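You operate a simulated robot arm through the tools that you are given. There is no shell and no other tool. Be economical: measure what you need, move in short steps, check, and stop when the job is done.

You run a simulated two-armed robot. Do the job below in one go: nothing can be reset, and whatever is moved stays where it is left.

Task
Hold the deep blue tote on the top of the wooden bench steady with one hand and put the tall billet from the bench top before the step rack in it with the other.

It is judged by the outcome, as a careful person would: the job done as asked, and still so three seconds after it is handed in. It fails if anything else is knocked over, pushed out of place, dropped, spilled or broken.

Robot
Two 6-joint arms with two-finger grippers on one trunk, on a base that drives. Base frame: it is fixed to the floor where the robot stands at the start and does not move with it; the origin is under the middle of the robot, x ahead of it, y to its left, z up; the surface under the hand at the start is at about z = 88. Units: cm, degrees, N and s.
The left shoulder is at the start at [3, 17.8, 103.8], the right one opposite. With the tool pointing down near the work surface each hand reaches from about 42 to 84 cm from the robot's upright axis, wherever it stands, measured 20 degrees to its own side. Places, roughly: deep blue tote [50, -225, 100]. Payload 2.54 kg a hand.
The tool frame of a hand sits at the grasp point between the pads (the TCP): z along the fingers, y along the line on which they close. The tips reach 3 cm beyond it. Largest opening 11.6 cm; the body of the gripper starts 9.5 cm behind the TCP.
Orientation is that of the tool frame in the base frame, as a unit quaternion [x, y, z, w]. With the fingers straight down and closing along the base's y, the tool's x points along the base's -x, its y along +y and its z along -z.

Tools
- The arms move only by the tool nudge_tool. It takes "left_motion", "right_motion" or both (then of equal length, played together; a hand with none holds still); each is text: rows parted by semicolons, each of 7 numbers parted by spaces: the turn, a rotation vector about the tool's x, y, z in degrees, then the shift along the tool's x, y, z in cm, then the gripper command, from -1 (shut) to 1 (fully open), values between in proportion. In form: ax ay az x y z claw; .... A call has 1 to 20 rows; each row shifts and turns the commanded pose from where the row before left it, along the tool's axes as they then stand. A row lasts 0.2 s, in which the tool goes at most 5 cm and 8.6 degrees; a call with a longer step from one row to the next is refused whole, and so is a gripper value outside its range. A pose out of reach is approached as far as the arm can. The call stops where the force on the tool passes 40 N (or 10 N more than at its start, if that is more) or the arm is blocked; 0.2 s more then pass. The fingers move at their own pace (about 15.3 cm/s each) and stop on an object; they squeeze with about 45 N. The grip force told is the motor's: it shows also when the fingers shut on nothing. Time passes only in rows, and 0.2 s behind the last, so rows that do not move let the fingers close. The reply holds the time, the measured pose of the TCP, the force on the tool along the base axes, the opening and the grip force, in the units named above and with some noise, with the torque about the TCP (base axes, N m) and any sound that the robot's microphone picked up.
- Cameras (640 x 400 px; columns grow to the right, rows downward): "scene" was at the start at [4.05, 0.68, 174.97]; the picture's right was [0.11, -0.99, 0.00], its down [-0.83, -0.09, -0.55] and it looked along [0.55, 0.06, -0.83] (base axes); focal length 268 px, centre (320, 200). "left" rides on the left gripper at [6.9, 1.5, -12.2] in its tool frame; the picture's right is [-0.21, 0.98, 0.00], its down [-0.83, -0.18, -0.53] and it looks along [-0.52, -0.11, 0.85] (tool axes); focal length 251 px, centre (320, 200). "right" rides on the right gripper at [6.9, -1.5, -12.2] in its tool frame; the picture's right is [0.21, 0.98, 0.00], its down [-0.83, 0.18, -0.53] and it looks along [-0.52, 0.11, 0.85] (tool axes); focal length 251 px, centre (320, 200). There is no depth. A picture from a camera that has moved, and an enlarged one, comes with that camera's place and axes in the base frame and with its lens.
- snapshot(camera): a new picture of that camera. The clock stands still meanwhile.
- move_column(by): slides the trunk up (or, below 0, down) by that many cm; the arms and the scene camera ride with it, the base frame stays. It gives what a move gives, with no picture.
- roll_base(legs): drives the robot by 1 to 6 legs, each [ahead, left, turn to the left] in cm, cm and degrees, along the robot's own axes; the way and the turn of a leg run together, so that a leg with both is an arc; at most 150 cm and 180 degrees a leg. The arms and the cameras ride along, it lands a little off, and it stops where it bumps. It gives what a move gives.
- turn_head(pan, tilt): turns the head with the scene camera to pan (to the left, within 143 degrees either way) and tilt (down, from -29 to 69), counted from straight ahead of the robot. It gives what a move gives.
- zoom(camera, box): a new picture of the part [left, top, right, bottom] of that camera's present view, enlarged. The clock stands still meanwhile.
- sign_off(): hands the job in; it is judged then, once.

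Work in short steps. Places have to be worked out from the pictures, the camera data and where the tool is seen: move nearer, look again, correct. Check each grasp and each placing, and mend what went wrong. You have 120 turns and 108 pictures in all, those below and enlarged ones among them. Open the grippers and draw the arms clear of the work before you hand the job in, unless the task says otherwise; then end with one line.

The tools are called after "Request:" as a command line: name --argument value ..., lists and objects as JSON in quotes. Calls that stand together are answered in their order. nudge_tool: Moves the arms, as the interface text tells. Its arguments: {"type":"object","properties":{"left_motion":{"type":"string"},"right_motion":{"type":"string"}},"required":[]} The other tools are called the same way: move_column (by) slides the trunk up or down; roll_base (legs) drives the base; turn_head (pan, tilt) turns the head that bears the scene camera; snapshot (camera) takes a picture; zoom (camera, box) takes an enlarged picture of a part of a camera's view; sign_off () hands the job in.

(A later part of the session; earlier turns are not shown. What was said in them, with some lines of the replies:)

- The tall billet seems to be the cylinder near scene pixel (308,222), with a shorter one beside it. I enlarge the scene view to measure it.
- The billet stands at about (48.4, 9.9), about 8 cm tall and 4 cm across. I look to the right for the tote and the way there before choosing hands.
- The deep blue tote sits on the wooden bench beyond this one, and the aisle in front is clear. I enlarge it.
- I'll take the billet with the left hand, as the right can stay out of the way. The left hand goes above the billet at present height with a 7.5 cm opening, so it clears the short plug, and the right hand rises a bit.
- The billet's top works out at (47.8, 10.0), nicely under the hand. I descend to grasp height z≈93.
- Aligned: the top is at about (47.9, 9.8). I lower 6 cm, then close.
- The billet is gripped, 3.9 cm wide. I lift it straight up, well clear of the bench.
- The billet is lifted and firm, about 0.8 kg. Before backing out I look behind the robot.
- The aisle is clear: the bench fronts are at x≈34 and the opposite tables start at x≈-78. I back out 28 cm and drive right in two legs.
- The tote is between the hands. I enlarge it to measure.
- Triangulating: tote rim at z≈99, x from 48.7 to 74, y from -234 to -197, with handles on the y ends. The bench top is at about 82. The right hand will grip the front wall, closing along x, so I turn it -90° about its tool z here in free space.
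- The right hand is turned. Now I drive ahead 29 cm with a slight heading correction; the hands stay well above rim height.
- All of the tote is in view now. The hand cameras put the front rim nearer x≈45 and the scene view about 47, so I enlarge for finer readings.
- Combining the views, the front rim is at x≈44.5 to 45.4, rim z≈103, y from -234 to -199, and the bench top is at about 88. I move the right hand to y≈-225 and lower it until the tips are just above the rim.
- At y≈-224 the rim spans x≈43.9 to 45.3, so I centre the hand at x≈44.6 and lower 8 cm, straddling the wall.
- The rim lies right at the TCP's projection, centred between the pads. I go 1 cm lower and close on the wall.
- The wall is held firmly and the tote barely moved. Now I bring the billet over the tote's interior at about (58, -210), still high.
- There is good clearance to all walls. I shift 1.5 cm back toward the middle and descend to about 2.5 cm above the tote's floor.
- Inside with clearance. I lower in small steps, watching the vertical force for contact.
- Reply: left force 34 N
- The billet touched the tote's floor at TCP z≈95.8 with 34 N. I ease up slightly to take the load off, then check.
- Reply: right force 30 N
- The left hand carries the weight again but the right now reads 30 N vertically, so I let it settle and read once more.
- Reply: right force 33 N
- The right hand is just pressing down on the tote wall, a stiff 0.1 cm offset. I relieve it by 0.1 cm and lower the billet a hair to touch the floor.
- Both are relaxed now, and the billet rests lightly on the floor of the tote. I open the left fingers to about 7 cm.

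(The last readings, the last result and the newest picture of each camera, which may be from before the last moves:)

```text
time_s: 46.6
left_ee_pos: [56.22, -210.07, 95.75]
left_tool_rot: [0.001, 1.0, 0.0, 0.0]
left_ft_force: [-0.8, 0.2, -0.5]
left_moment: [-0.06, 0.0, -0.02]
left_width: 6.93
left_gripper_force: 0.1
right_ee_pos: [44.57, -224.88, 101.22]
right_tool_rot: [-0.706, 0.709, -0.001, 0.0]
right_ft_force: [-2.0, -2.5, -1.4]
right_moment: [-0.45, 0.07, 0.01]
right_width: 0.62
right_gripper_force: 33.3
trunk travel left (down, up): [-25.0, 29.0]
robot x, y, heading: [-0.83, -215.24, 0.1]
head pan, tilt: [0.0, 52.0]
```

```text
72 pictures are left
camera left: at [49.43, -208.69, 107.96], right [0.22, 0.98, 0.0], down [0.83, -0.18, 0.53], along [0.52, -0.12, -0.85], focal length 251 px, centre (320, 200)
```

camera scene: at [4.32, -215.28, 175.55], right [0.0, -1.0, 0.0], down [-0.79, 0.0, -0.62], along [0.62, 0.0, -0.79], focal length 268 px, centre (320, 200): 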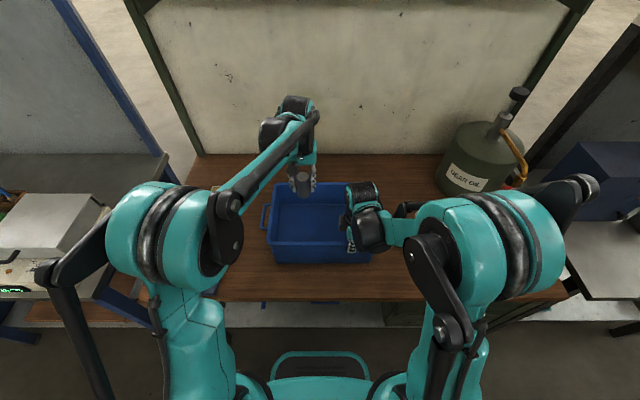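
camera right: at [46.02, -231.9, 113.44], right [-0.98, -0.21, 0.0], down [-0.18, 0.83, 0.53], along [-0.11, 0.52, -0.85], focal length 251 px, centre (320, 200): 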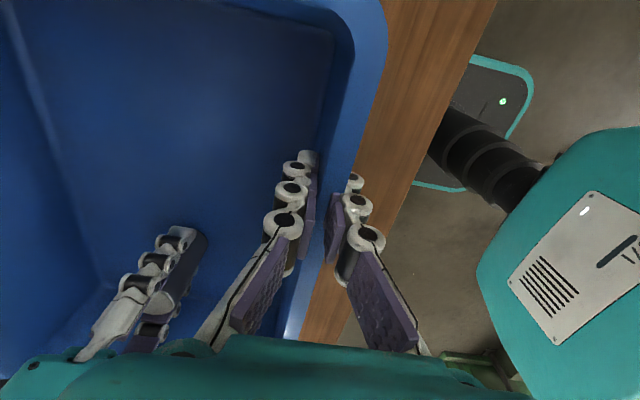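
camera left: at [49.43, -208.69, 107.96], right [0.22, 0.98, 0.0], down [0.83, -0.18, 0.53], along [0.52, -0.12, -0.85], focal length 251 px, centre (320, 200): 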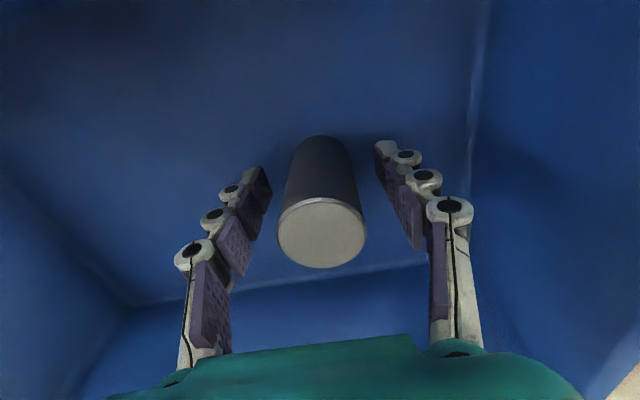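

The billet stands free and upright. I raise the left hand straight up and out of the tote.

Request:
nudge_tool --left_motion "0 0 0 0 0 -1 0.2; 0 0 0 0 0 -2 0.2; 0 0 0 0 0 -2 0.2; 0 0 0 0 0 -3 0.2; 0 0 0 0 0 -3 0.2; 0 0 0 0 0 -3 0.2; 0 0 0 0 0 -3 0.2; 0 0 0 0 0 -3 0.2; 0 0 0 0 0 -3 0.2; 0 0 0 0 0 -3 0.2; 0 0 0 0 0 0 0.2"

Request:
snapshot --camera "left"

```text
time_s: 49.0
left_ee_pos: [56.14, -210.14, 121.8]
left_tool_rot: [0.001, 1.0, 0.0, 0.0]
left_ft_force: [0.9, -0.9, -0.6]
left_moment: [0.0, -0.02, -0.03]
left_width: 6.95
left_gripper_force: 0.1
right_ee_pos: [44.56, -225.03, 101.21]
right_tool_rot: [-0.706, 0.708, -0.001, -0.001]
right_ft_force: [-1.2, -1.6, 0.8]
right_moment: [0.07, 0.03, 0.05]
right_width: 0.6
right_gripper_force: 33.3
trunk travel left (down, up): [-25.0, 29.0]
robot x, y, heading: [-0.28, -215.02, -0.1]
head pan, tilt: [0.0, 52.0]
```

```text
71 pictures are left
camera left: at [49.4, -208.67, 133.9], right [0.22, 0.98, 0.0], down [0.83, -0.18, 0.53], along [0.52, -0.12, -0.85], focal length 251 px, centre (320, 200)
```

left: 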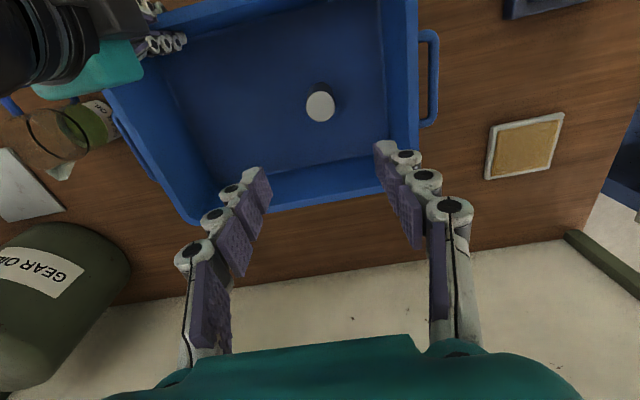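

The billet stands upright in the tote. I now open the right fingers and lift that hand straight up.

Request:
nudge_tool --right_motion "0 0 0 0 0 0 -0.5; 0 0 0 0 0 0 0; 0 0 0 0 0 0 0.3; 0 0 0 0 0 0 0.3; 0 0 0 0 0 -1 0.3; 0 0 0 0 0 -2 0.3; 0 0 0 0 0 -3 0.3; 0 0 0 0 0 -3 0.3; 0 0 0 0 0 -3 0.3; 0 0 0 0 0 -3 0.3; 0 0 0 0 0 -3 0.3; 0 0 0 0 0 -3 0.3; 0 0 0 0 0 0 0.3"

Request:
snapshot --camera "scene"

```text
time_s: 51.9
left_ee_pos: [56.16, -210.09, 121.63]
left_tool_rot: [0.001, 1.0, 0.0, 0.001]
left_ft_force: [0.1, 0.3, 0.0]
left_moment: [0.0, 0.06, 0.01]
left_width: 6.95
left_gripper_force: 0.2
right_ee_pos: [44.8, -225.19, 122.07]
right_tool_rot: [-0.707, 0.708, 0.0, 0.0]
right_ft_force: [1.0, -0.5, -0.2]
right_moment: [0.0, 0.02, 0.01]
right_width: 7.53
right_gripper_force: 0.0
trunk travel left (down, up): [-25.0, 29.0]
robot x, y, heading: [-0.38, -215.27, -0.0]
head pan, tilt: [0.0, 52.0]
```

```text
70 pictures are left
camera scene: at [4.28, -215.28, 175.55], right [0.0, -1.0, 0.0], down [-0.79, 0.0, -0.62], along [0.62, 0.0, -0.79], focal length 268 px, centre (320, 200)
```

scene: 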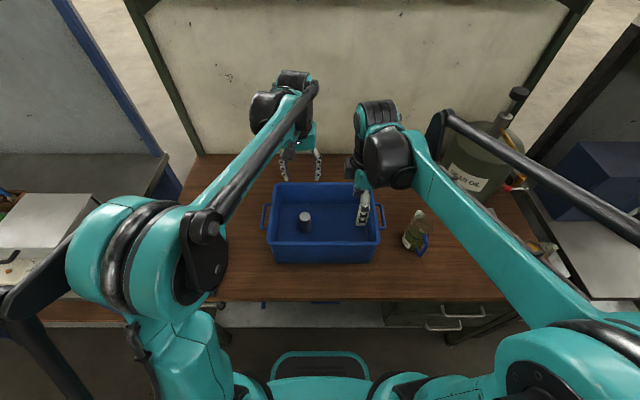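

The billet stands in the tote and the jug and the rest are undisturbed. I open the hands fully and back the robot away so the arms are clear of the bench.

Request:
nudge_tool --left_motion "0 0 0 0 0 0 1; 0 0 0 0 0 0 1; 0 0 0 0 0 0 1" --right_motion "0 0 0 0 0 0 1; 0 0 0 0 0 0 1; 0 0 0 0 0 0 1"

Request:
roll_base --legs '[[-27, 0, 0]]'

Request:
snapshot --camera "scene"

Request:
snapshot --camera "left"

```text
time_s: 52.6
left_ee_pos: [56.19, -210.06, 121.73]
left_tool_rot: [0.001, 1.0, 0.0, 0.0]
left_ft_force: [-0.6, -0.2, -0.4]
left_moment: [0.0, -0.01, 0.03]
left_width: 11.6
left_gripper_force: 0.1
right_ee_pos: [44.67, -225.26, 122.14]
right_tool_rot: [-0.707, 0.708, 0.001, 0.0]
right_ft_force: [0.3, -0.9, -0.6]
right_moment: [0.01, 0.02, 0.01]
right_width: 11.59
right_gripper_force: 0.1
trunk travel left (down, up): [-25.0, 29.0]
robot x, y, heading: [-0.47, -215.17, -0.1]
head pan, tilt: [0.0, 52.0]
```

```text
time_s: 54.6
left_ee_pos: [29.18, -210.05, 121.71]
left_tool_rot: [0.0, 1.0, 0.001, 0.0]
left_ft_force: [-0.2, -0.6, -0.6]
left_moment: [0.01, -0.01, -0.01]
left_width: 11.58
left_gripper_force: 0.1
right_ee_pos: [17.78, -225.14, 122.15]
right_tool_rot: [0.707, -0.707, 0.0, 0.0]
right_ft_force: [0.1, -0.5, -0.6]
right_moment: [0.0, -0.05, -0.04]
right_width: 11.6
right_gripper_force: 0.0
trunk travel left (down, up): [-25.0, 29.0]
robot x, y, heading: [-27.37, -214.94, -0.0]
head pan, tilt: [0.0, 52.0]
```

```text
69 pictures are left
camera scene: at [-22.75, -215.25, 175.55], right [0.0, -1.0, 0.0], down [-0.79, 0.0, -0.62], along [0.62, 0.0, -0.79], focal length 268 px, centre (320, 200)
```

scene: 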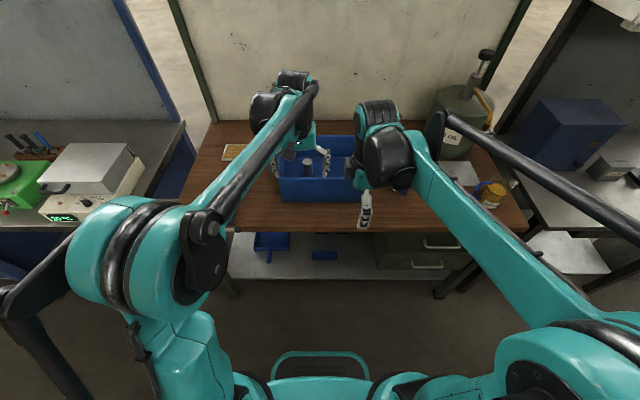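

```text
68 pictures are left
camera left: at [22.41, -208.57, 133.92], right [0.21, 0.98, 0.0], down [0.83, -0.18, 0.53], along [0.52, -0.11, -0.85], focal length 251 px, centre (320, 200)
```

left: 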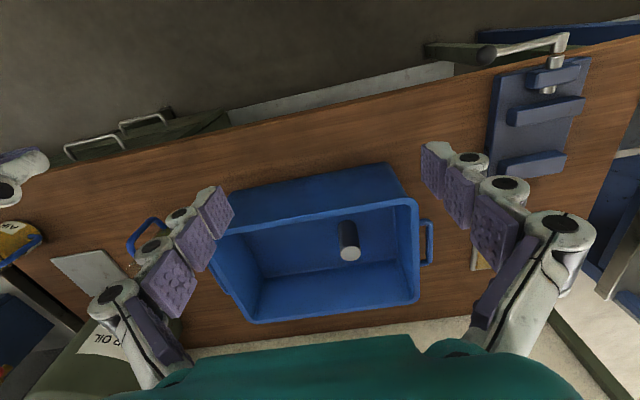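

The billet is upright in the tote, the tote is in place, and both hands are open and clear. I hand the job in.

Request:
sign_off

```text
The job is handed in.
```

The tall billet now stands upright in the deep blue tote. The right hand held the tote steady while the left hand put the billet in; nothing else was seen to be disturbed, and both hands are open and clear.
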